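You operate a simulated robot arm through the tools that you are given. There is no shell and no other tool. Be economical: measure what you need, move in short steps, check, and stop when the job is done.

Carry out the task below with a simulated robot arm. There is one attempt and no reset: what you move stays moved.

Task
Strip the motor: plug out, teal pipe and its ring off, grey cap in, red knob open.
Fine: plug out first, into the white holder; pipe and ring on the blue plate; cap in the side pipe; knob last. Set down upright: short teal pipe.
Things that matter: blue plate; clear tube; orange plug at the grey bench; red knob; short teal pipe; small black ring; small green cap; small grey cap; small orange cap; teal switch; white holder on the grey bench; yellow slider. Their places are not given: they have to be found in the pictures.

The check looks at the end state, three seconds after you hand in, the way a careful person would. Anything else that was tipped, shoved, dropped, spilled or broken makes it a failure. A push-on lid holds only when it is set on centred and level and pressed home; a screw cap is set on level and turned clockwise until tight.

Robot
A 6-joint arm with a two-finger parallel gripper, fixed in place. Base frame: the origin is at the foot of the arm, x ahead of it, y to its left, z up; the work surface is at about z = 4. Units: mm, rad, N and s.
With the tool pointing down near the work surface it reaches from about 180 to 460 mm from the base axis. Its first joint turns from -1.222 to 1.222 rad. Payload 1.9 kg.
Tool frame: the origin (TCP) lies between the finger pads and is the grasp point; the fingertips stand 23 mm ahead of it; z points along the fingers, y is the line along which they close. Largest opening 94 mm; finger width 38, thickness 10; the body of the gripper, 54 by 96 mm, starts 39 mm behind the TCP.
Orientation is that of the tool frame in the base frame, as [roll, pitch, yaw] about the fixed x, y, z axes, in that order (R = Rz(yaw) Ry(pitch) Rx(roll)). With the fingers straight down and closing along the base's y, the tool's x points along the base's -x, its y along +y and its z along -z.

Tools
- The arm moves only by the tool send_rows. Its argument "increments" is a list of rows, each a list of 6 numbers: the shift along the tool's x, y, z in mm, then the turn, a rotation vector about the tool's x, y, z in rad. In form: [[dx, dy, dz, ax, ay, az], ...]. A call has 1 to 10 rows; each row is the pose to reach, as a shift and turn from the pose commanded when the call began, along the tool's axes at that moment. "claw" is the gripper command, from -1 (shut) to 1 (fully open), values between in proportion, set as the call begins (left out, the last holds). A row lasts 0.2 s, in which the tool goes at most 50 mm and 0.15 rad; a call with a longer step from one row to the next is refused whole, and so is a gripper value outside its range. A pose out of reach is approached as far as the arm can. The call stops where the force on the tool passes 40 N (or 10 N more than at its start, if that is more) or the arm is blocked; 0.2 s more then pass. Each finger travels about 108 mm/s and halts on what it meets, pressing with about 27 N; the grip force reading is that of the motor and also rises with nothing between the fingers. The clock runs only during rows and for 0.2 s after the last one: add rows that repeat a pose to give the fingers time. The reply holds the time, the measured pose of the TCP, the force on the tool along the base axes, the opening and the grip force, in the units named above and with some noise, with the torque about the TCP (base axes, N m) and any sound that the robot's microphone picked up, and new pictures: "show" is both (left out), scene, wrist or none.
- Cameras (640 x 400 px; columns grow to the right, rows downward): "scene" is fixed at [58, 307.4, 443.4]; the picture's right is [-0.77, -0.63, 0.00], its down [-0.23, 0.29, -0.93] and it looks along [0.59, -0.72, -0.37] (base axes); focal length 214 px, centre (320, 200). "wrist" rides on the gripper at [86, 16, -75] in the tool frame; the picture's right is [-0.18, 0.98, 0.00], its down [-0.58, -0.11, -0.81] and it looks along [-0.79, -0.15, 0.59] (tool axes); focal length 243 px, centre (320, 200).
- pixel_to_xyz(camera, pixels): for up to 12 pixels [column, row] of the newest picture of that camera ("zoom" is the newest enlarged one), the place [x, y, z] in the base frame of the surface seen there, good to about 2 mm. The clock stands still meanwhile.
- inspect(camera, box): a new picture of the part [left, top, right, bottom] of that camera's present view, enlarged. The clock stands still meanwhile.
- close_job(): hands the job in; it is judged then, once.

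Go step by step. Measure first, check grasps and placings, and put right what went wrong. The budget is 80 turns and 200 pictures, counting those below and the enlarged ones. Unless the task says otherwise, let go and move clear before handing in, and close with one line.

The tools are called by a JSON object that holds its "name" and its "arguments". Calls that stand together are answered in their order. send_rows: Moves the arm, as the interface text tells. Its arguments: {"type":"object","properties":{"increments":{"type":"array"},"claw":{"type":"number"},"show":{"type":"string","enum":["both","scene","wrist","none"]}},"required":["increments"]} The other tools are called the same way: pixel_to_xyz (camera, pixels) gives the place of the surface under pixels of a picture; inspect (camera, box) takes an enlarged picture of a part of a camera's view; close_job () hands the job in.

At the start:

```text
time: 0.0
tool_pos: [230.2, -152.8, 406.5]
tcp_rot: [-3.141, 0.001, 3.141]
force: [-0.4, 0.0, 0.7]
ft_torque: [0.0, 0.03, -0.05]
grip_width: 94.0
grasp_force: 0.1
```

scene: 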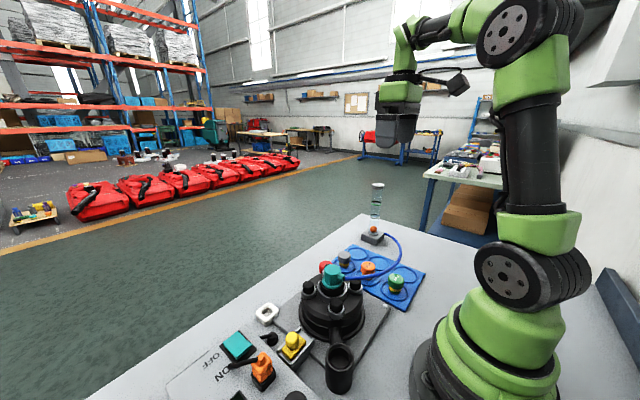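
wrist: 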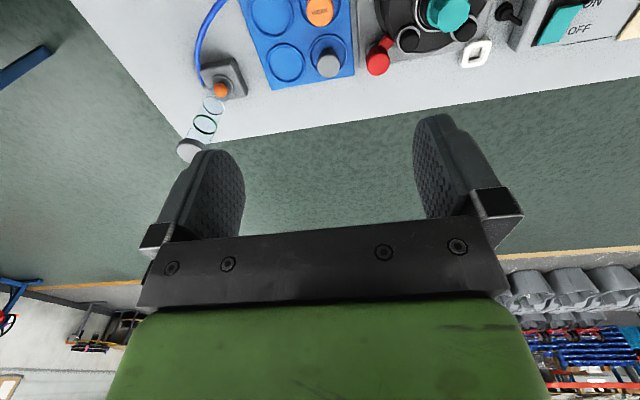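

The scene picture shows the motor near (333,305), the blue plate near (375,275), the switch panel near (240,360). I enlarge these areas first.

{"name": "inspect", "arguments": {"camera": "scene", "box": [220, 240, 440, 400]}}

{"name": "inspect", "arguments": {"camera": "wrist", "box": [160, 0, 640, 170]}}

{"name": "pixel_to_xyz", "arguments": {"camera": "scene", "pixels": [[332, 268], [268, 308], [262, 358], [292, 338], [338, 355], [344, 258], [368, 268], [396, 280], [326, 268], [238, 344], [373, 230], [377, 185]]}}

```text
2.50 times, centred on (330, 320) of scene
```

zoom: 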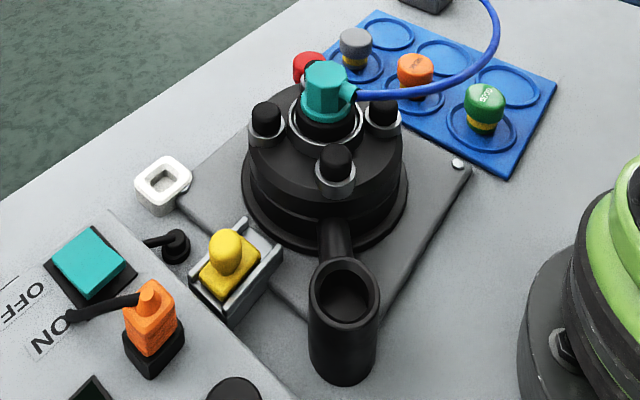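

```text
1.33 times, centred on (400, 85) of wrist
```

zoom: 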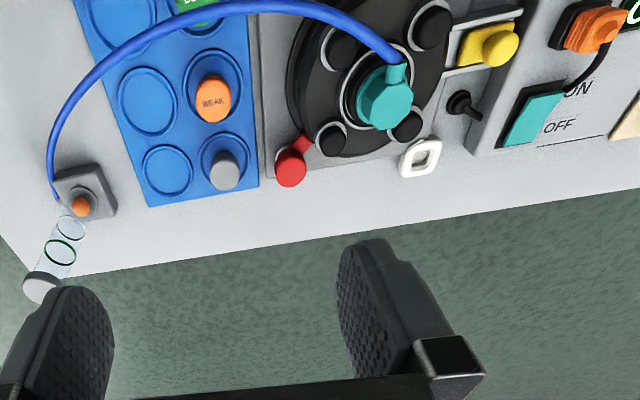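

```text
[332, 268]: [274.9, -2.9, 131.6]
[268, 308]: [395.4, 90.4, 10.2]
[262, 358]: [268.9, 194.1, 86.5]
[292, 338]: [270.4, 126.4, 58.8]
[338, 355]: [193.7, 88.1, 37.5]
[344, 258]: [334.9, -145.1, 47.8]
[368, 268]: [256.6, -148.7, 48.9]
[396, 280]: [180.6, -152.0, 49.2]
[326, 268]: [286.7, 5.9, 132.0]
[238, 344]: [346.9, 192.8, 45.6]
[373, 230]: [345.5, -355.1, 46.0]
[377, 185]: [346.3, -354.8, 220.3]
```

The motor sits near (275,0) with the pipe at z≈131. Next I move the wrist camera over the motor with a tilt, to see things from above.

{"name": "send_rows", "arguments": {"increments": [[5, 40, 5, 0, 0.12, 0], [10, 80, 10, 0, 0.24, 0], [10, 120, 15, 0, 0.36, 0], [10, 160, 20, 0, 0.48, 0], [10, 180, 20, 0, 0.5, 0], [10, 180, 20, 0, 0.5, 0]], "show": "wrist"}}

```text
time: 1.0
tool_pos: [220.8, 3.2, 385.7]
tcp_rot: [-3.127, -0.463, -3.133]
force: [30.0, 10.1, -54.3]
ft_torque: [-1.68, 1.23, -0.67]
grip_width: 94.2
grasp_force: 0.0
stopped in row 5: the force on the tool passed its limit at 136 N (the readings are from after the stop); the commanded pose is now the measured one
```

wrist: 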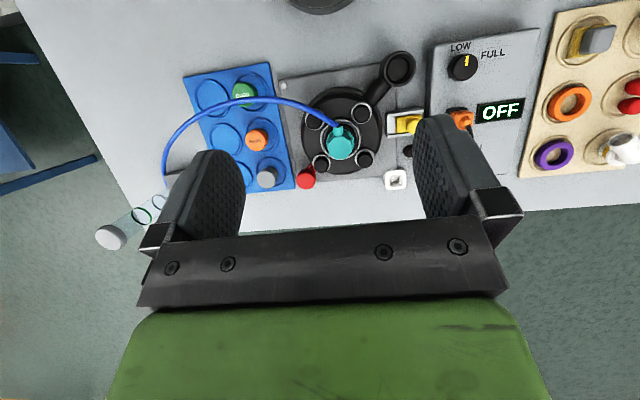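

The force limit tripped (136 N), probably the wrist folding against the arm itself; nothing is close to the gripper. I back the tilt off and check the force.

{"name": "send_rows", "arguments": {"increments": [[0, 0, 0, 0, -0.1, 0], [0, 0, 0, 0, -0.15, 0], [0, 0, 0, 0, -0.15, 0]], "show": "both"}}

{"name": "inspect", "arguments": {"camera": "wrist", "box": [160, 0, 420, 163]}}

{"name": "inspect", "arguments": {"camera": "wrist", "box": [380, 0, 640, 163]}}

```text
time: 1.8
tool_pos: [220.7, 2.4, 385.8]
tcp_rot: [-3.134, -0.312, -3.128]
force: [0.2, 0.0, 1.5]
ft_torque: [-0.04, 0.04, 0.01]
grip_width: 94.0
grasp_force: 0.0
```

scene: 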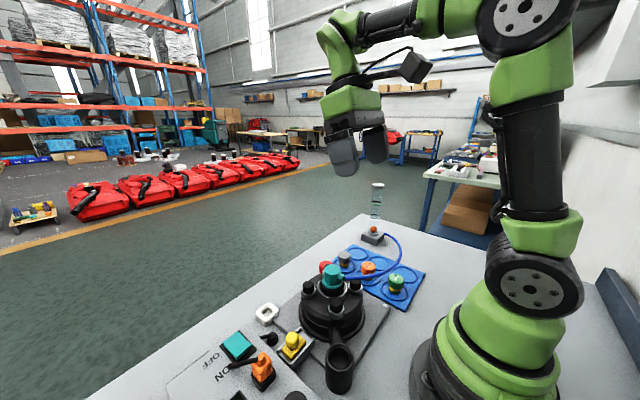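
wrist: 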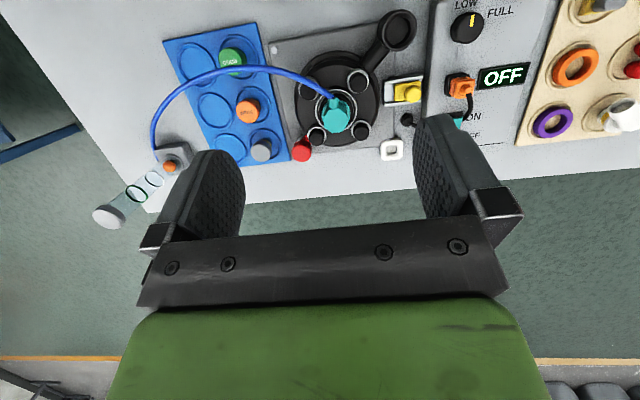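

```text
2.45 times, centred on (290, 82) of wrist
```

zoom: 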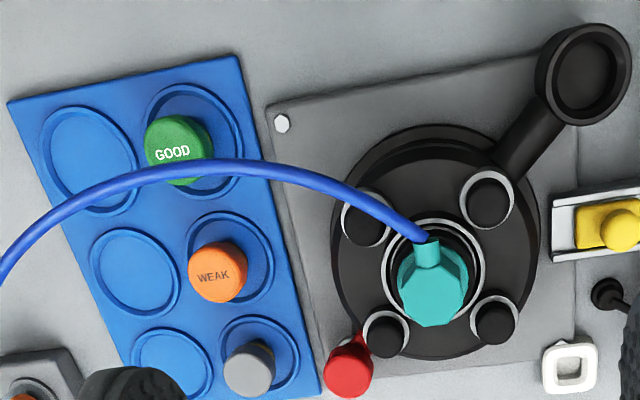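

```text
2.45 times, centred on (510, 82) of wrist
```

zoom: 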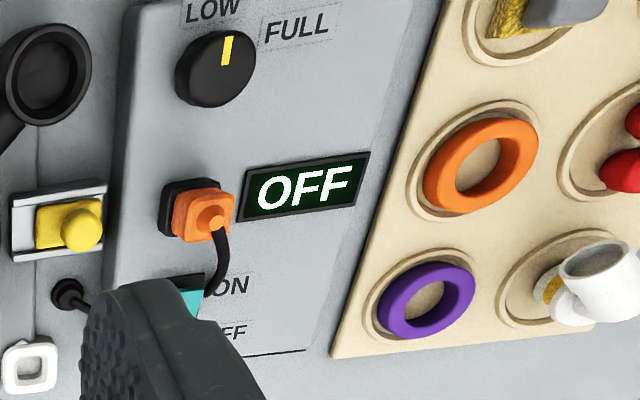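

The pictures show the orange plug in a black socket on the panel (OFF display), the white holder at wrist (392,150), and the red knob at (302,150). I move closer to the plug to see it in detail.

{"name": "send_rows", "arguments": {"increments": [[-7, 38, 25, 0, 0, 0], [-14, 75, 55, 0, 0, 0], [-21, 112, 85, 0, 0, 0], [-28, 150, 115, 0, 0, 0], [-30, 170, 140, 0, 0, 0], [-30, 170, 140, 0, 0, 0]], "show": "wrist"}}

{"name": "inspect", "arguments": {"camera": "wrist", "box": [180, 0, 500, 200]}}

{"name": "inspect", "arguments": {"camera": "scene", "box": [215, 290, 315, 400]}}

```text
time: 3.2
tool_pos: [203.3, 170.6, 242.1]
tcp_rot: [-3.133, -0.316, -3.127]
force: [-0.5, 0.5, 0.3]
ft_torque: [0.0, 0.0, 0.04]
grip_width: 93.8
grasp_force: 0.1
```

wrist: 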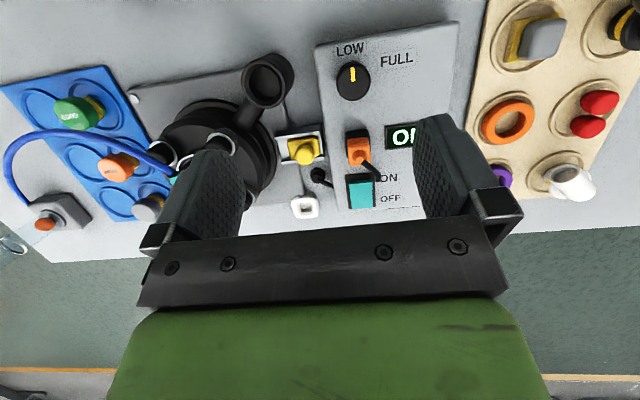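

```text
2.00 times, centred on (340, 100) of wrist
```

zoom: 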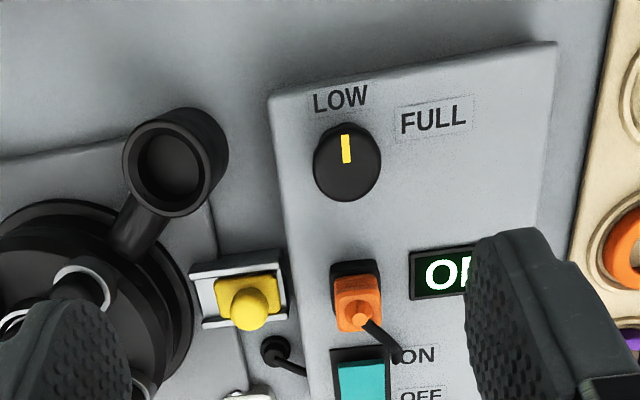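

```text
3.64 times, centred on (265, 345) of scene
```

zoom: 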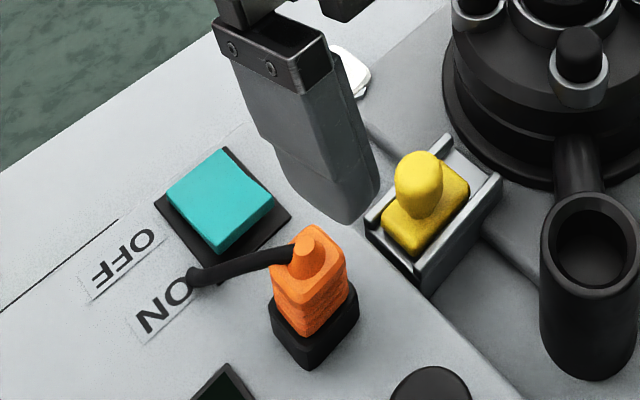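

The plug stands in its black socket, with its cable rising from its top and entering the panel at zoom (190,278). I measure the plug, socket, holder, rocker and slider in both views.

{"name": "pixel_to_xyz", "arguments": {"camera": "zoom", "pixels": [[305, 245], [290, 285], [305, 335], [340, 255], [345, 290], [325, 235], [292, 240], [355, 300], [308, 370], [275, 310], [190, 280], [416, 170]]}}

{"name": "pixel_to_xyz", "arguments": {"camera": "wrist", "pixels": [[349, 142], [368, 142], [351, 165], [371, 163], [358, 158], [358, 145], [304, 208], [293, 199], [317, 198], [304, 156], [266, 80], [360, 190]]}}

```text
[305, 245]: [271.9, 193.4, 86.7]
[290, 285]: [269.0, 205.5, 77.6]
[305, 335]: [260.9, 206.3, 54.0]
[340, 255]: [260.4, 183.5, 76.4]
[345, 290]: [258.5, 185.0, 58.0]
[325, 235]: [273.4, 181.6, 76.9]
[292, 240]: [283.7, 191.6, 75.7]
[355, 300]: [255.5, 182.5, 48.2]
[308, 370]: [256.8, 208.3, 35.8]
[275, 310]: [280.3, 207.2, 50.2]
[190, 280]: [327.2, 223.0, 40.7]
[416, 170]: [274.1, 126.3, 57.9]
```

```text
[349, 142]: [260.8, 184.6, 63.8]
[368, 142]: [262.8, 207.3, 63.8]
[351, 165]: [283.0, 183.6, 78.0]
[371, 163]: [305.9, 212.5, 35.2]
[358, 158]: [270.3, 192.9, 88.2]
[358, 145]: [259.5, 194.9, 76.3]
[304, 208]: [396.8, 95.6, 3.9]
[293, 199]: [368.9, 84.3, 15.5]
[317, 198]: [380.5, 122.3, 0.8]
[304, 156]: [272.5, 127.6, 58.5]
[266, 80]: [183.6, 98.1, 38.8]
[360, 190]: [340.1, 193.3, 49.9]
```

The plug spans about x 259–284, y 183–207, top z 77. The holder at wrist (304,208) needs a closer look while it is in view.

{"name": "inspect", "arguments": {"camera": "wrist", "box": [270, 180, 340, 225]}}

{"name": "send_rows", "arguments": {"increments": [[-30, 7, 20, 0, -0.12, 0], [-60, 15, 40, 0, -0.24, 0], [-93, 23, 36, 0, -0.316, 0], [-93, 23, 36, 0, -0.316, 0]], "show": "both"}}

{"name": "inspect", "arguments": {"camera": "scene", "box": [225, 280, 305, 330]}}

```text
8.89 times, centred on (305, 202) of wrist
```

zoom: 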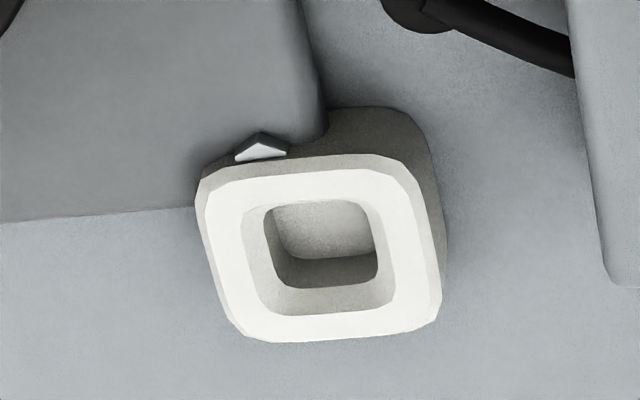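

```text
time: 4.2
tool_pos: [280.9, 193.6, 178.3]
tcp_rot: [-3.133, 0.003, -3.124]
force: [0.6, -0.2, -1.0]
ft_torque: [-0.05, 0.0, 0.04]
grip_width: 94.1
grasp_force: 0.1
```

scene: 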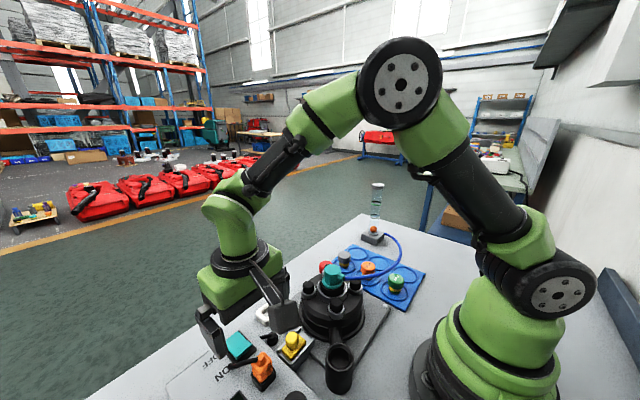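
wrist: 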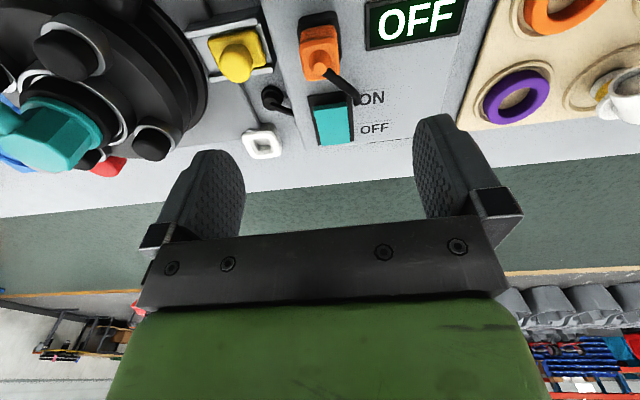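

```text
8.00 times, centred on (265, 305) of scene
```

zoom: 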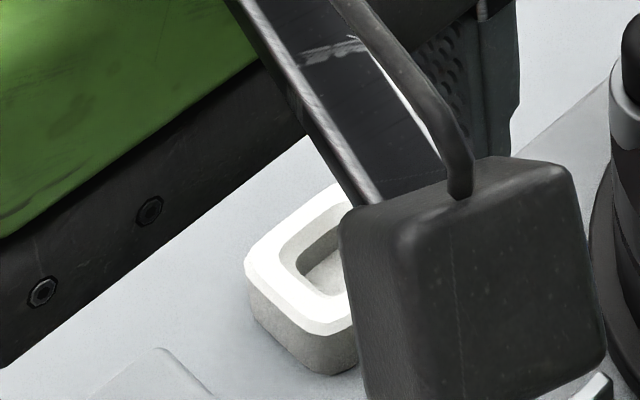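

Both the plug (320,55) and the holder (262,143) are clear in the wrist view. I zoom and measure each for position and angle.

{"name": "inspect", "arguments": {"camera": "wrist", "box": [230, 115, 302, 160]}}

{"name": "pixel_to_xyz", "arguments": {"camera": "zoom", "pixels": [[140, 180], [400, 120], [200, 360], [440, 310], [225, 190], [365, 160], [250, 280], [385, 260], [300, 220], [160, 270], [425, 220], [300, 340]]}}

{"name": "inspect", "arguments": {"camera": "wrist", "box": [280, 0, 376, 60]}}

```text
8.89 times, centred on (266, 138) of wrist
```

zoom: 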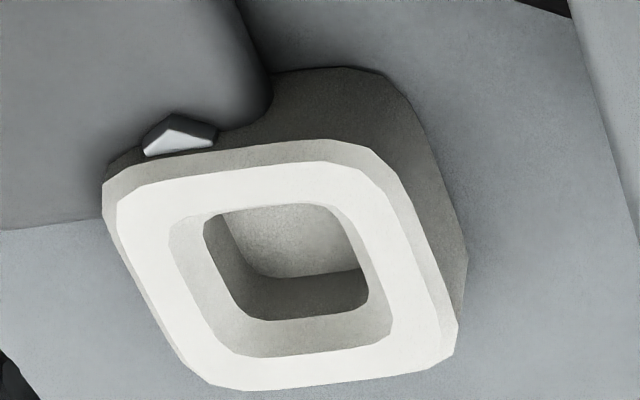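

```text
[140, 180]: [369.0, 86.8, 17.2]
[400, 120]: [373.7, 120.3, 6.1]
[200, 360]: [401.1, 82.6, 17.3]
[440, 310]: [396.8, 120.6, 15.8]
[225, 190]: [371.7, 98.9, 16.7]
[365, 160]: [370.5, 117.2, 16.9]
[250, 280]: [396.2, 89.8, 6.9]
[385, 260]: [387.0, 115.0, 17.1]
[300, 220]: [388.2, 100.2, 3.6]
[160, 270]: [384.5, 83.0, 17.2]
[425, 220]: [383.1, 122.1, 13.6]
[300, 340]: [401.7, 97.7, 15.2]
```

```text
6.67 times, centred on (328, 30) of wrist
```

zoom: 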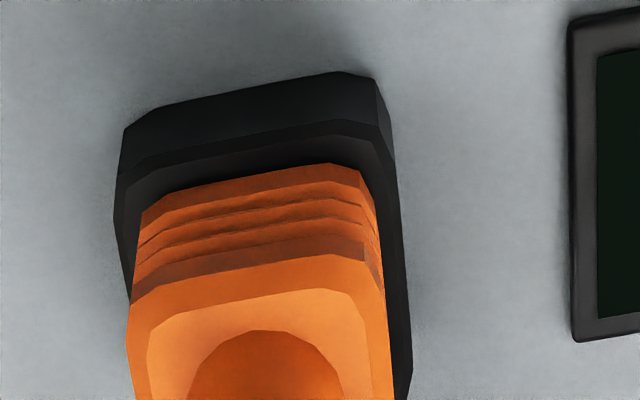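

The newest zoom is the plug; I measure its edges, then re-zoom the holder for its edge directions.

{"name": "pixel_to_xyz", "arguments": {"camera": "zoom", "pixels": [[150, 215], [330, 175], [135, 310], [360, 260], [380, 290], [395, 390], [132, 370], [160, 345], [330, 300], [270, 370], [140, 145], [360, 95]]}}

{"name": "inspect", "arguments": {"camera": "wrist", "box": [230, 115, 302, 160]}}

{"name": "pixel_to_xyz", "arguments": {"camera": "zoom", "pixels": [[180, 168], [330, 150], [240, 378], [430, 350], [120, 215], [188, 345], [378, 190], [450, 325], [205, 215], [330, 207], [235, 320], [370, 290]]}}

```text
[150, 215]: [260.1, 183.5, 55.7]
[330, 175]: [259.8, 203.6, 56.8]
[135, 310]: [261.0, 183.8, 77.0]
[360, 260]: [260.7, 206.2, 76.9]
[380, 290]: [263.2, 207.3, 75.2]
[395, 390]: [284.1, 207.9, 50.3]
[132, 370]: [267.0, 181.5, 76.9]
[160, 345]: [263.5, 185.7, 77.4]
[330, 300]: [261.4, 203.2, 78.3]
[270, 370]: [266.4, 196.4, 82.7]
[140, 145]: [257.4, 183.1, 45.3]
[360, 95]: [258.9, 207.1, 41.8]
```

```text
8.89 times, centred on (266, 138) of wrist
```

zoom: 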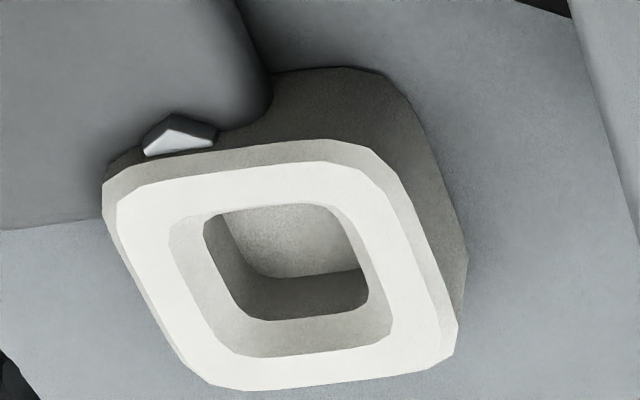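

```text
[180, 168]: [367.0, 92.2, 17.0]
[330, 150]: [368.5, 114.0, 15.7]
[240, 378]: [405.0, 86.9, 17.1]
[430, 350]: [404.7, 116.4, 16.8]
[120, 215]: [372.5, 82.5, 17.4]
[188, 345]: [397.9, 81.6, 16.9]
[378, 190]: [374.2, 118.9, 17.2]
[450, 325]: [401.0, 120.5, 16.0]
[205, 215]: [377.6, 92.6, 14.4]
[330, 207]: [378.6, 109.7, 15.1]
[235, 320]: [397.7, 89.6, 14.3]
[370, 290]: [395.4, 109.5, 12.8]
```

The plug centre is (272,195), square to the axes; the holder centre is (386.5,101), top z 17, also square. I descend over the plug with fingers at about 50 mm.

{"name": "send_rows", "arguments": {"increments": [[9, 2.3, 20, -0.008, 0, 0.017], [9, 2.3, 50, -0.008, 0, 0.017], [9, 2.3, 80, -0.008, 0, 0.017], [9, 2.3, 102, -0.008, 0, 0.017], [9, 2.3, 102, -0.008, 0, 0.017]], "claw": 0.06, "show": "both"}}

{"name": "inspect", "arguments": {"camera": "scene", "box": [215, 310, 315, 400]}}

```text
time: 5.4
tool_pos: [272.2, 196.1, 76.4]
tcp_rot: [3.141, 0.005, 3.141]
force: [0.4, -0.4, -0.6]
ft_torque: [-0.02, 0.04, 0.02]
grip_width: 49.8
grasp_force: 0.1
```

scene: 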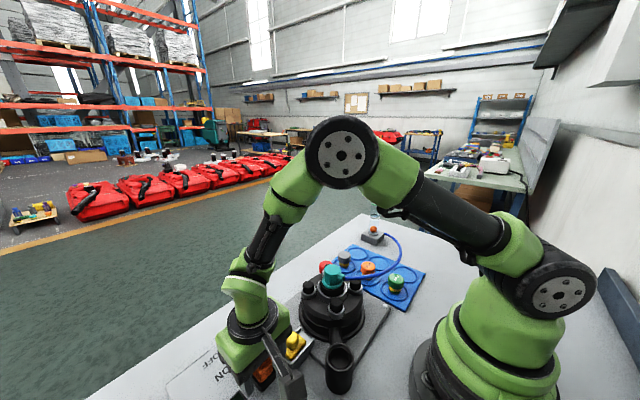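
wrist: 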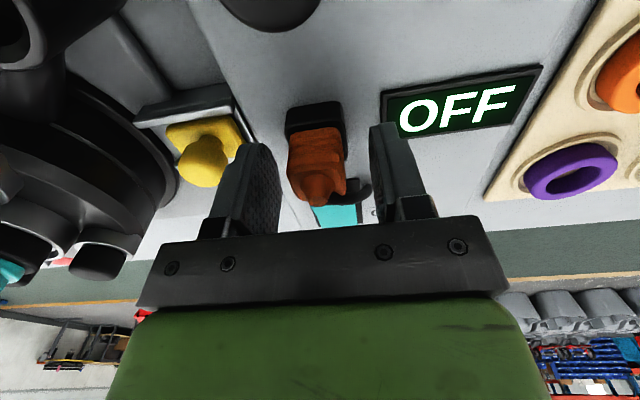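

```text
4.44 times, centred on (265, 355) of scene
```

zoom: 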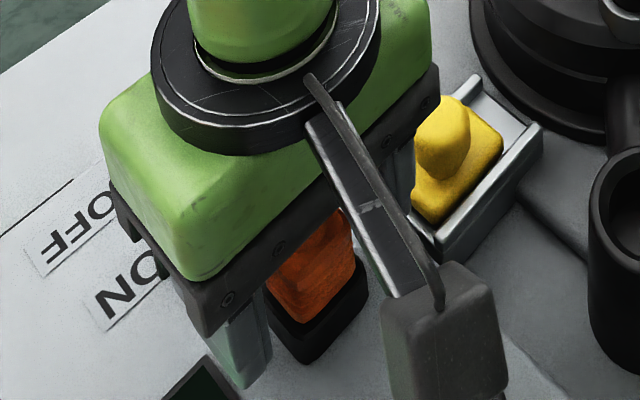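

The plug sits between the fingers; the cable at wrist (355,190) passes near the right finger. I shift 6 mm toward the base to give it room, then close.

{"name": "send_rows", "arguments": {"increments": [[6, -1, 0, 0, 0, 0], [6, -1, 0, 0, 0, 0]], "show": "none"}}

{"name": "send_rows", "arguments": {"increments": [[0, 0, 0, 0, 0, 0], [0, 0, 0, 0, 0, 0], [0, 0, 0, 0, 0, 0]], "claw": -1, "show": "wrist"}}

```text
time: 6.0
tool_pos: [266.2, 194.3, 76.2]
tcp_rot: [-3.142, 0.004, -3.141]
force: [-0.2, 0.4, 0.8]
ft_torque: [-0.01, 0.0, 0.03]
grip_width: 49.8
grasp_force: 0.0
```

```text
time: 6.8
tool_pos: [265.6, 194.9, 76.5]
tcp_rot: [3.141, 0.001, -3.141]
force: [-1.6, -1.0, 0.3]
ft_torque: [0.02, 0.03, 0.0]
grip_width: 24.2
grasp_force: 27.1
```

wrist: 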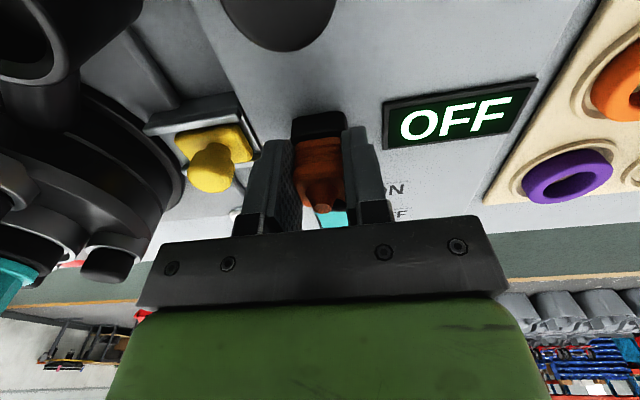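

The grip is firm at 24.2 mm. I pull the plug straight up.

{"name": "send_rows", "arguments": {"increments": [[0, 0, -5, 0, 0, 0], [0, 0, -15, 0, 0, 0], [0, 0, -30, 0, 0, 0], [0, 0, -45, 0, 0, 0], [0, 0, -45, 0, 0, 0]], "show": "both"}}

{"name": "inspect", "arguments": {"camera": "scene", "box": [205, 290, 315, 400]}}

```text
time: 8.0
tool_pos: [266.0, 193.9, 120.5]
tcp_rot: [3.14, 0.002, -3.139]
force: [0.6, 0.0, -0.4]
ft_torque: [-0.02, 0.01, 0.02]
grip_width: 24.2
grasp_force: 27.5
```

scene: 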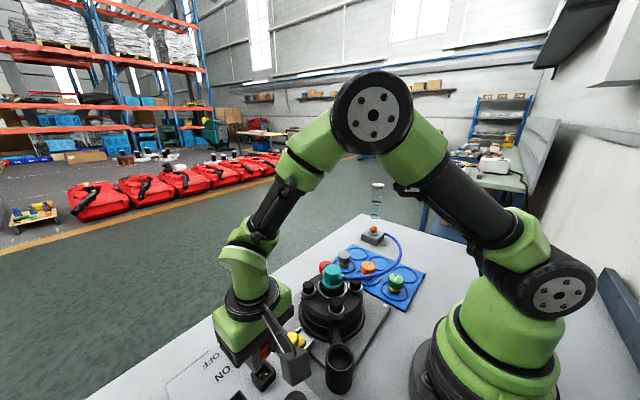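
wrist: 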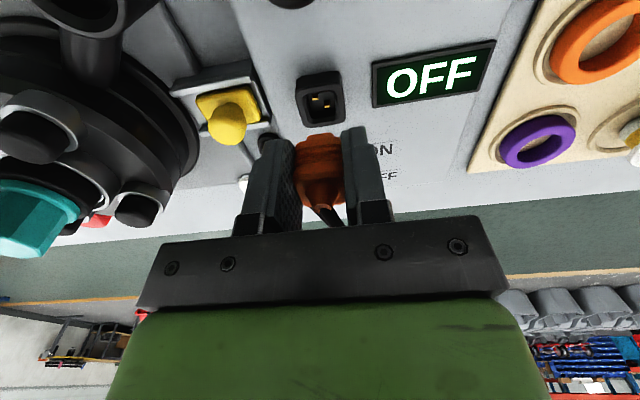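

```text
3.64 times, centred on (260, 345) of scene
```

zoom: 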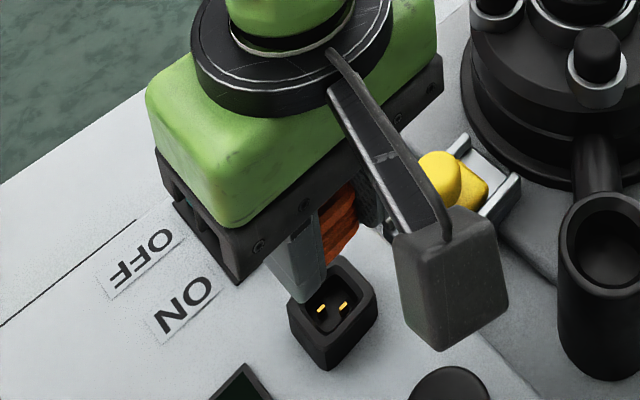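

The plug is out and the socket's pins show at wrist (320,105). I carry it at z≈121 in +x and then over to the holder.

{"name": "send_rows", "arguments": {"increments": [[-40, 0, 0, 0, 0, 0], [-80, 0, 0, 0, 0, 0], [-114, -10, 0, 0, 0, 0], [-114.5, -50, 10, 0, 0, 0], [-114.5, -93, 20, 0, 0, 0], [-114.5, -93, 20, 0, 0, 0]], "show": "both"}}

{"name": "inspect", "arguments": {"camera": "scene", "box": [220, 260, 320, 350]}}

{"name": "inspect", "arguments": {"camera": "wrist", "box": [250, 90, 390, 230]}}

```text
time: 9.4
tool_pos: [379.3, 101.9, 102.4]
tcp_rot: [-3.14, 0.004, -3.139]
force: [0.1, 0.1, 0.1]
ft_torque: [0.02, -0.03, -0.03]
grip_width: 24.2
grasp_force: 27.2
```

scene: 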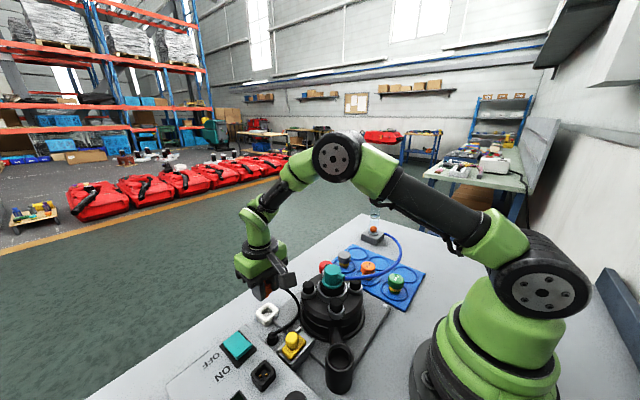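
wrist: 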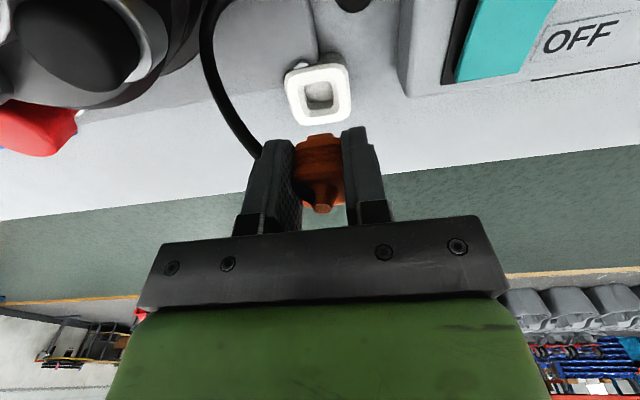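

```text
4.44 times, centred on (270, 305) of scene
```

zoom: 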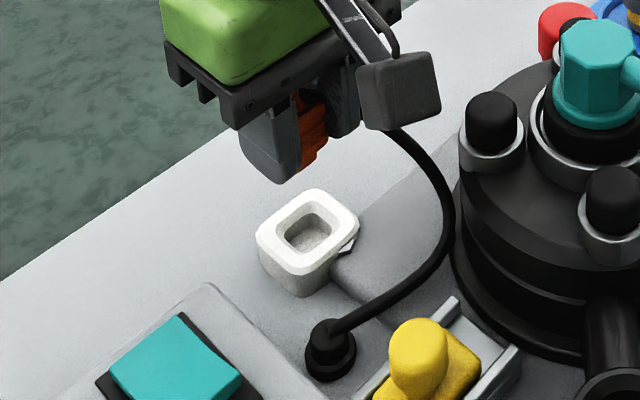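

```text
2.86 times, centred on (320, 160) of wrist
```

zoom: 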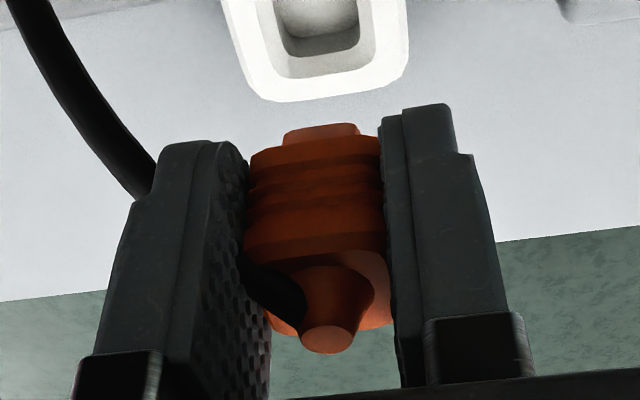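

The plug's narrower foot shows at zoom (320,130), above the holder. I measure plug face and foot to confirm its offset in the grip.

{"name": "pixel_to_xyz", "arguments": {"camera": "zoom", "pixels": [[260, 160], [370, 155], [285, 138], [355, 130], [320, 128], [320, 150], [255, 235], [380, 235], [320, 235], [328, 340], [320, 180], [310, 255]]}}

```text
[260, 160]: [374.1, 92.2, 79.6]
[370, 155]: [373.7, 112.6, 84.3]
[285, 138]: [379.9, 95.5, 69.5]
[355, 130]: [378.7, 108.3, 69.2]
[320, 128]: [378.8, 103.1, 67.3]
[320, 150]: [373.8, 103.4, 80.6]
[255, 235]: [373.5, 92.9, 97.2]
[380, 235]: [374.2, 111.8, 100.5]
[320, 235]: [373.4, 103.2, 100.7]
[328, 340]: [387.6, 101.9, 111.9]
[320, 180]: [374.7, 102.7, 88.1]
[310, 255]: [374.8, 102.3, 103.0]
```

The plug centre is about (387,102), 1 mm off in y; the foot is ~14 mm wide against a ~20 mm hole. I correct and lower to just above seating.

{"name": "send_rows", "arguments": {"increments": [[0.3, -1, 20, 0, 0, 0], [0.3, -1, 40, 0, 0, 0], [0.3, -1, 50, 0, 0, 0], [0.3, -1, 56, 0, 0, 0], [0.3, -1, 56, 0, 0, 0]], "show": "both"}}

{"name": "inspect", "arguments": {"camera": "scene", "box": [220, 270, 320, 350]}}

```text
time: 10.6
tool_pos: [380.6, 101.5, 45.4]
tcp_rot: [-3.142, 0.006, -3.139]
force: [4.3, -0.4, 2.2]
ft_torque: [-0.02, -0.12, 0.0]
grip_width: 24.3
grasp_force: 27.6
```

scene: 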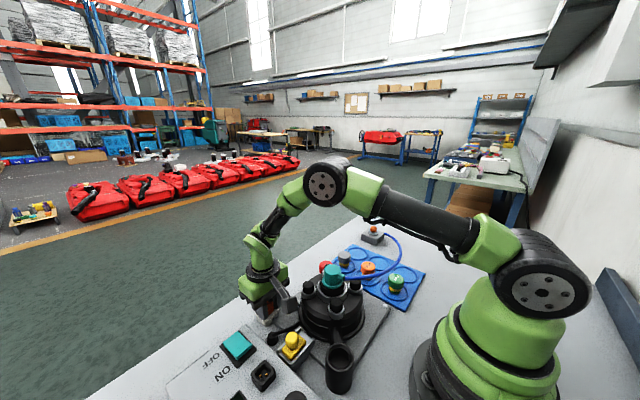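
wrist: 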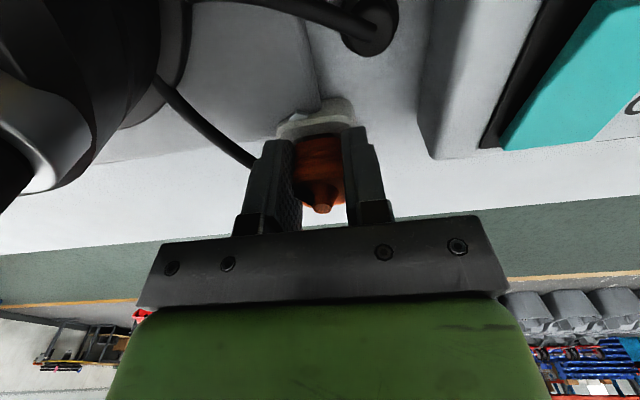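

```text
5.00 times, centred on (270, 310) of scene
```

zoom: 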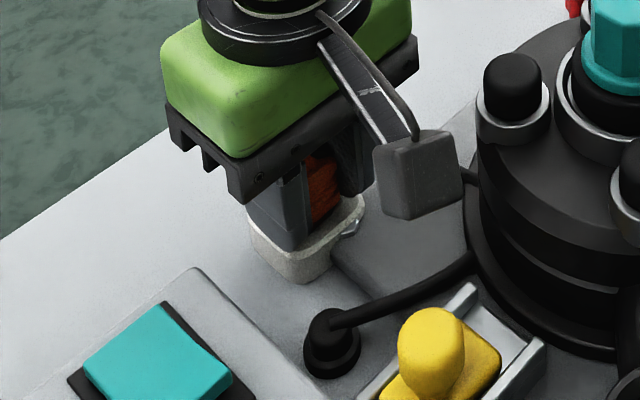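

There is a light +x contact force (4.3 N), so the foot touches the near wall. I shift 1 mm outward and lower gently.

{"name": "send_rows", "arguments": {"increments": [[-1, -0.3, 1, 0, 0, 0], [-1, -0.3, 2.5, 0, 0, 0], [-1, -0.3, 4, 0, 0, 0], [-1, -0.3, 4, 0, 0, 0]], "show": "none"}}

{"name": "inspect", "arguments": {"camera": "wrist", "box": [250, 80, 390, 220]}}

```text
time: 11.6
tool_pos: [382.0, 100.4, 41.4]
tcp_rot: [3.141, 0.003, 3.142]
force: [9.0, -0.3, 1.8]
ft_torque: [-0.01, -0.29, -0.02]
grip_width: 24.2
grasp_force: 26.7
```

```text
2.86 times, centred on (320, 150) of wrist
```

zoom: 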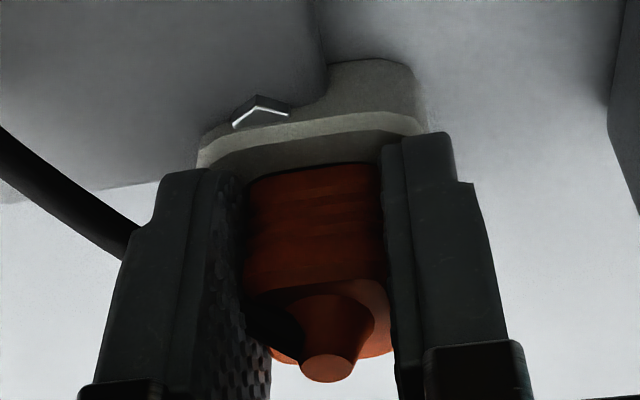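

The force acts 32 mm below the TCP, at the foot: it is still against the near wall. I move a further 1.5 mm outward and watch the force.

{"name": "send_rows", "arguments": {"increments": [[-1.5, 0, 0, 0, 0, 0], [-1.5, 0, 0, 0, 0, 0]], "show": "none"}}

```text
time: 12.2
tool_pos: [381.1, 100.9, 41.8]
tcp_rot: [-3.141, 0.001, -3.141]
force: [0.2, -0.2, -0.6]
ft_torque: [-0.06, 0.02, 0.0]
grip_width: 24.1
grasp_force: 26.7
```

The side force is gone. I lower gently until there is contact.

{"name": "send_rows", "arguments": {"increments": [[0, 0, 1, 0, 0, 0], [0, 0, 2, 0, 0, 0], [0, 0, 2.5, 0, 0, 0], [0, 0, 2.5, 0, 0, 0]], "show": "none"}}

{"name": "inspect", "arguments": {"camera": "wrist", "box": [250, 80, 390, 220]}}

{"name": "inspect", "arguments": {"camera": "scene", "box": [240, 280, 300, 340]}}

```text
time: 13.0
tool_pos: [381.3, 100.7, 42.0]
tcp_rot: [-3.141, -0.002, 3.14]
force: [-4.5, -2.7, 8.5]
ft_torque: [-0.01, -0.04, -0.02]
grip_width: 24.2
grasp_force: 27.1
stopped in row 3: the force on the tool passed its limit at 44 N (the readings are from after the stop); the commanded pose is now the measured one
```

```text
2.86 times, centred on (320, 150) of wrist
```

zoom: 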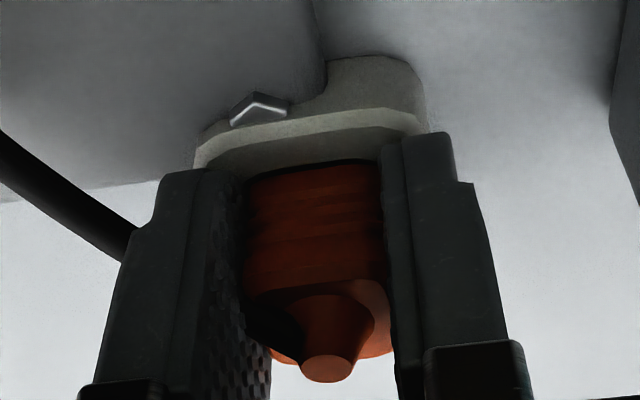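

```text
6.67 times, centred on (270, 310) of scene
```

zoom: 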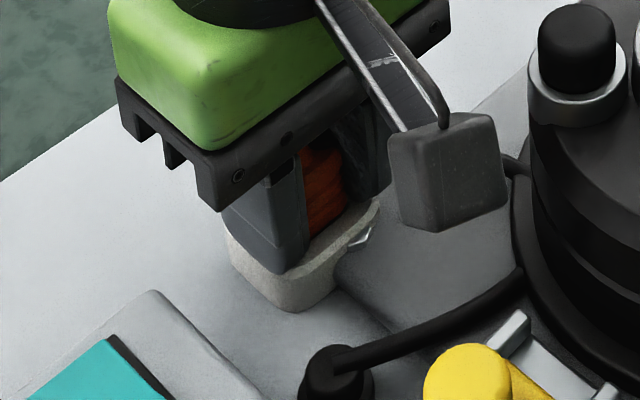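

The plug is seated: hard vertical contact at z≈42 with level faces. I open a little, then check before rising.

{"name": "send_rows", "arguments": {"increments": [[0, 0, 0, 0, 0, 0], [0, 0, 0, 0, 0, 0]], "claw": -0.2, "show": "wrist"}}

{"name": "inspect", "arguments": {"camera": "wrist", "box": [220, 80, 420, 220]}}

```text
time: 13.6
tool_pos: [383.3, 103.2, 42.3]
tcp_rot: [-3.141, 0.001, -3.141]
force: [0.8, -1.0, 4.5]
ft_torque: [-0.01, 0.06, 0.05]
grip_width: 37.5
grasp_force: 0.1
```

wrist: 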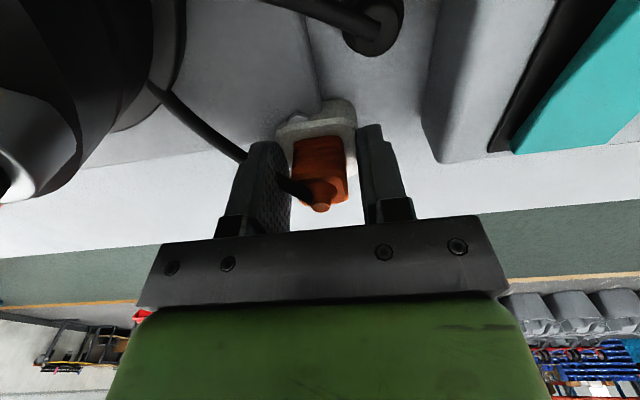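

```text
2.86 times, centred on (320, 150) of wrist
```

zoom: 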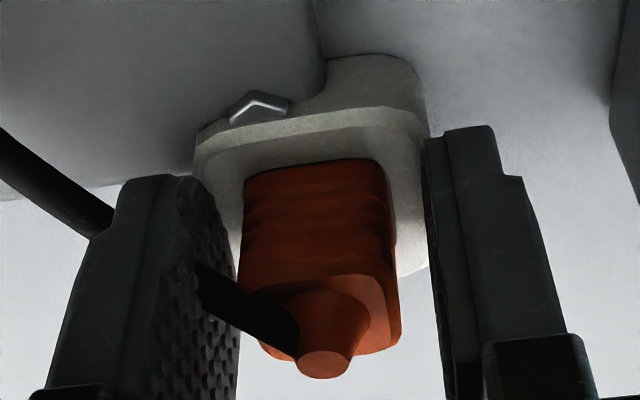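

The plug stays in the holder and the cable is harmless. I rise straight up and check.

{"name": "send_rows", "arguments": {"increments": [[0, 0, -5, 0, 0, 0], [0, 0, -40, 0, 0, 0], [0, 0, -85, 0, 0, 0], [10, 0, -130, 0, 0, 0], [60, 0, -150, 0, 0, 0], [60, 0, -150, 0, 0, 0]], "claw": 0.0, "show": "both"}}

{"name": "inspect", "arguments": {"camera": "scene", "box": [225, 270, 325, 350]}}

{"name": "inspect", "arguments": {"camera": "wrist", "box": [260, 60, 360, 130]}}

```text
refused: row 5 steps farther than a row can; nothing moved
```

```text
5.00 times, centred on (275, 310) of scene
```

zoom: 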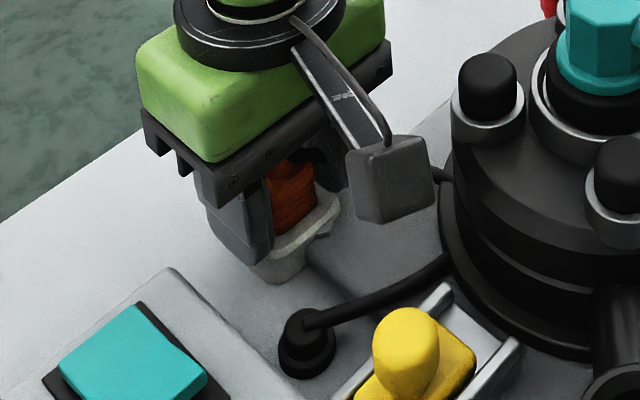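

```text
5.71 times, centred on (310, 95) of wrist
```

zoom: 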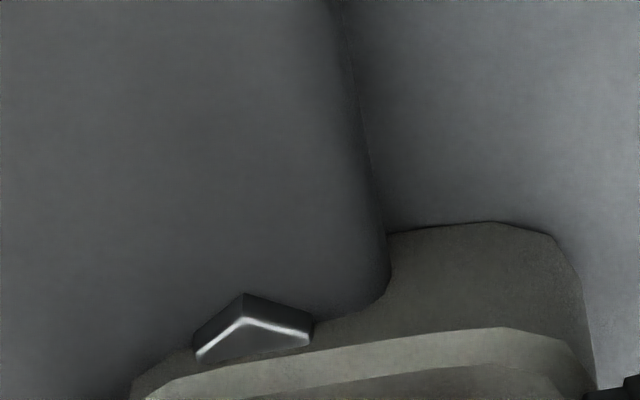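

One row stepped too far, so nothing moved. I resend with shorter steps.

{"name": "send_rows", "arguments": {"increments": [[0, 0, -5, 0, 0, 0], [0, 0, -40, 0, 0, 0], [0, 0, -85, 0, 0, 0], [10, 0, -125, 0, 0, 0], [40, 0, -150, 0, 0, 0], [60, 0, -150, 0, 0, 0], [60, 0, -150, 0, 0, 0]], "show": "wrist"}}

{"name": "inspect", "arguments": {"camera": "scene", "box": [225, 270, 325, 350]}}

{"name": "inspect", "arguments": {"camera": "wrist", "box": [260, 60, 400, 160]}}

```text
time: 15.2
tool_pos: [322.8, 101.2, 191.1]
tcp_rot: [-3.14, 0.002, 3.14]
force: [0.5, 0.5, -0.7]
ft_torque: [0.02, -0.01, 0.01]
grip_width: 37.4
grasp_force: 0.0
```

wrist: 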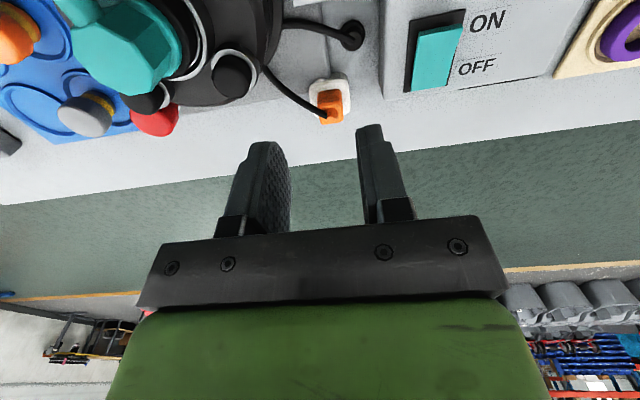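

```text
5.00 times, centred on (275, 310) of scene
```

zoom: 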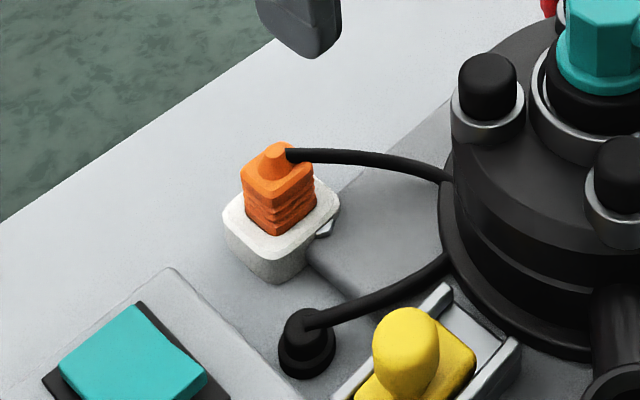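

```text
4.00 times, centred on (330, 110) of wrist
```

zoom: 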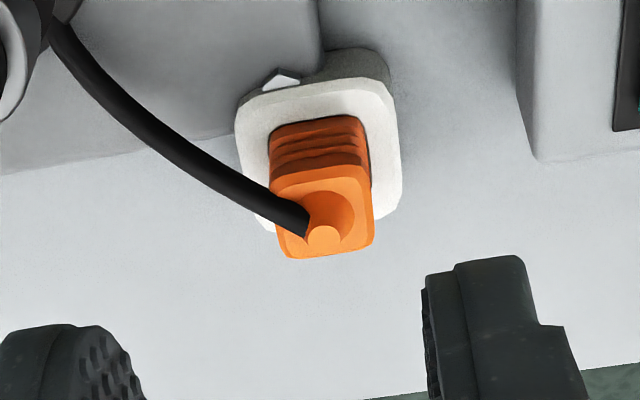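

The plug stands upright in the holder. Next is the teal pipe; I move to view the motor head from the base side.

{"name": "send_rows", "arguments": {"increments": [[30, -30, -20, 0, 0, 0], [60, -60, -30, 0, 0, 0], [90, -90, -40, 0, 0, 0], [110, -110, -50, 0, 0, 0], [120, -115, -50, 0, 0.14, 0], [120, -115, -50, 0, 0.25, 0], [120, -115, -50, 0, 0.25, 0]], "show": "both"}}

{"name": "inspect", "arguments": {"camera": "wrist", "box": [200, 0, 440, 150]}}

{"name": "inspect", "arguments": {"camera": "scene", "box": [290, 245, 380, 335]}}

```text
time: 16.8
tool_pos: [202.2, -14.6, 240.4]
tcp_rot: [-3.141, -0.25, 3.14]
force: [-0.3, 0.2, -0.7]
ft_torque: [0.02, -0.03, 0.04]
grip_width: 37.6
grasp_force: 0.0
```

scene: 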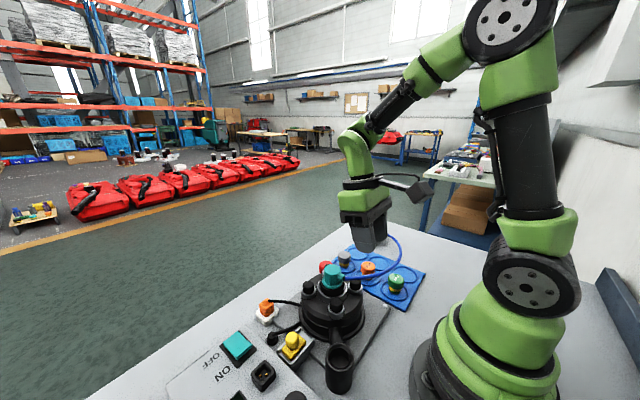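
wrist: 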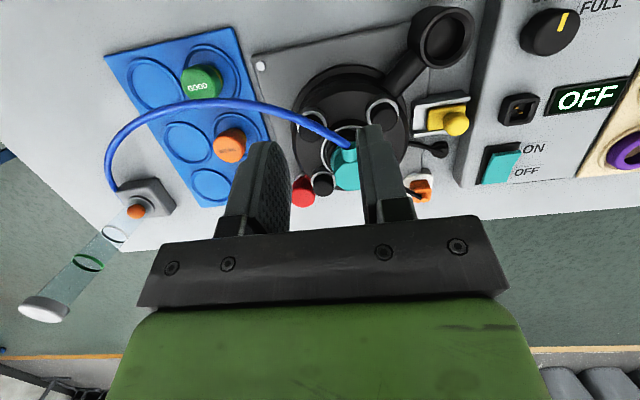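

```text
2.67 times, centred on (320, 75) of wrist
```

zoom: 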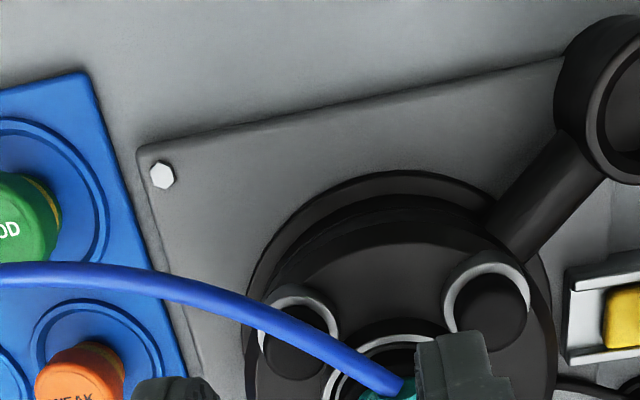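

```text
4.44 times, centred on (335, 290) of scene
```

zoom: 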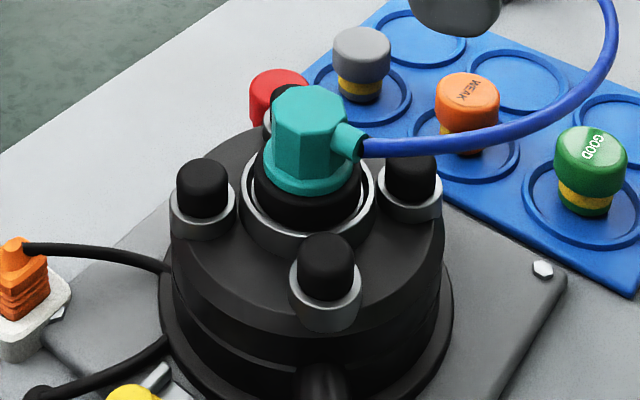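

The teal head is a hexagonal block with a flange, sitting on a black ring in the motor's mouth (zoom (307,200)). I measure its parts.

{"name": "pixel_to_xyz", "arguments": {"camera": "zoom", "pixels": [[310, 95], [275, 105], [345, 108], [275, 160], [310, 185], [350, 140], [305, 215], [260, 185], [350, 200], [250, 215], [360, 230], [320, 128]]}}

{"name": "pixel_to_xyz", "arguments": {"camera": "wrist", "pixels": [[345, 180], [337, 165], [350, 155], [340, 145], [340, 188], [303, 190], [440, 40], [440, 15], [415, 45], [467, 40], [445, 60], [323, 182]]}}

```text
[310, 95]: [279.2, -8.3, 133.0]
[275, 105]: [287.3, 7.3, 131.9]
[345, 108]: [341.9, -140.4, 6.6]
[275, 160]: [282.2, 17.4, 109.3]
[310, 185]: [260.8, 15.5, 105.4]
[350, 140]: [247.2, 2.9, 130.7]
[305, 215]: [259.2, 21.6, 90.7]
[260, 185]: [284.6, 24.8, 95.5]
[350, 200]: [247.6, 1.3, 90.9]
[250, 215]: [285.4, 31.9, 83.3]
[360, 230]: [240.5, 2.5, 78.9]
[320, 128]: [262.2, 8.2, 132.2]
```

```text
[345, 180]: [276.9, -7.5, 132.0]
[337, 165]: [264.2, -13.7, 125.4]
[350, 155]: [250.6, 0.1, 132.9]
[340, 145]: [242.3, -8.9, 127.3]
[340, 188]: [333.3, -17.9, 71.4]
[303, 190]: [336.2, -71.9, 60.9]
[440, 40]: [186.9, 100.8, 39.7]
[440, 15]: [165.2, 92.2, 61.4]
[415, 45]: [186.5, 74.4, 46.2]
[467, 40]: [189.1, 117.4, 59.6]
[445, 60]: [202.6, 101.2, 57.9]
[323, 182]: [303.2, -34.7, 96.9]
```

The spout points toward the base (−x). I open the fingers fully to see the head from above.

{"name": "send_rows", "arguments": {"increments": [[0, 10, 0, 0, 0, 0], [0, 14, 0, 0, 0, 0], [0, 14, 0, 0, 0, 0]], "claw": 1, "show": "wrist"}}

{"name": "inspect", "arguments": {"camera": "wrist", "box": [240, 80, 400, 220]}}

```text
time: 17.6
tool_pos: [202.1, 0.8, 240.1]
tcp_rot: [3.141, -0.248, 3.142]
force: [-0.5, 0.1, 0.1]
ft_torque: [0.02, 0.0, 0.0]
grip_width: 94.3
grasp_force: 0.0
```

wrist: 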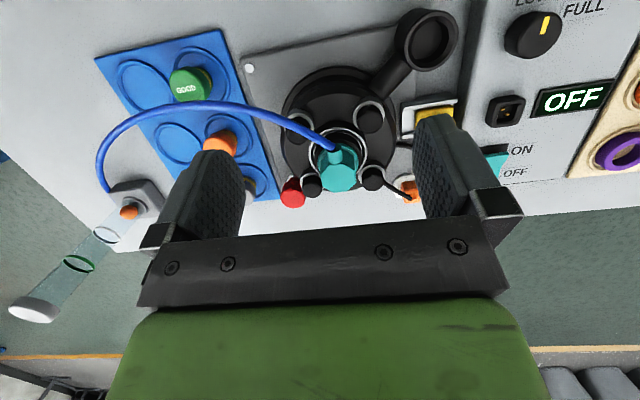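

```text
2.86 times, centred on (320, 150) of wrist
```

zoom: 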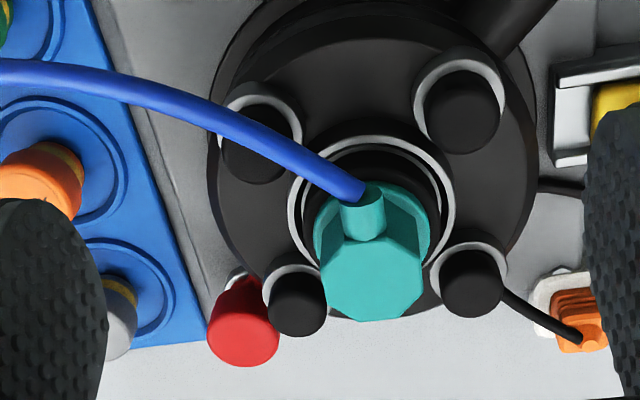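

The octagonal head top is clear at zoom (370,280). I measure its corners, the flange, and the ring and motor mouth around it.

{"name": "pixel_to_xyz", "arguments": {"camera": "zoom", "pixels": [[345, 245], [395, 240], [323, 272], [420, 265], [328, 305], [418, 295], [350, 315], [395, 315], [318, 235], [425, 230], [362, 215], [310, 210]]}}

{"name": "pixel_to_xyz", "arguments": {"camera": "wrist", "pixels": [[328, 134], [345, 134], [318, 145], [360, 145], [312, 182], [372, 178], [297, 127], [370, 118], [346, 122], [293, 190], [289, 178], [300, 178]]}}

```text
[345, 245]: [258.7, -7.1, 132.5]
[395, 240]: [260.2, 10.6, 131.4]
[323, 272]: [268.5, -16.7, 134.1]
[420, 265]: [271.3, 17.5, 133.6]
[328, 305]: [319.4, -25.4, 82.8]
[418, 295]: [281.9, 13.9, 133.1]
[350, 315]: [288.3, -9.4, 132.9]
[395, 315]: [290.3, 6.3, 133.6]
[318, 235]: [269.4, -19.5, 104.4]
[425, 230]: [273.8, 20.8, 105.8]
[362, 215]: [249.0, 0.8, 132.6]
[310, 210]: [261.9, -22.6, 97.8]
```

```text
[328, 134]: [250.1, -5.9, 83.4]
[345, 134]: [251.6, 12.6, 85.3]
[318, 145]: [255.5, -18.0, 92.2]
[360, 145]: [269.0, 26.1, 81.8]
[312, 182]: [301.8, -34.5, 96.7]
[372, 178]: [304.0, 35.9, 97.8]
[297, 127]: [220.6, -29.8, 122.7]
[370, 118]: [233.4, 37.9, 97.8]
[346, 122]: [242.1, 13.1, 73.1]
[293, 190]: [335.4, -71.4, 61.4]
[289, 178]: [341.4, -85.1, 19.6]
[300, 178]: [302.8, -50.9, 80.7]
```

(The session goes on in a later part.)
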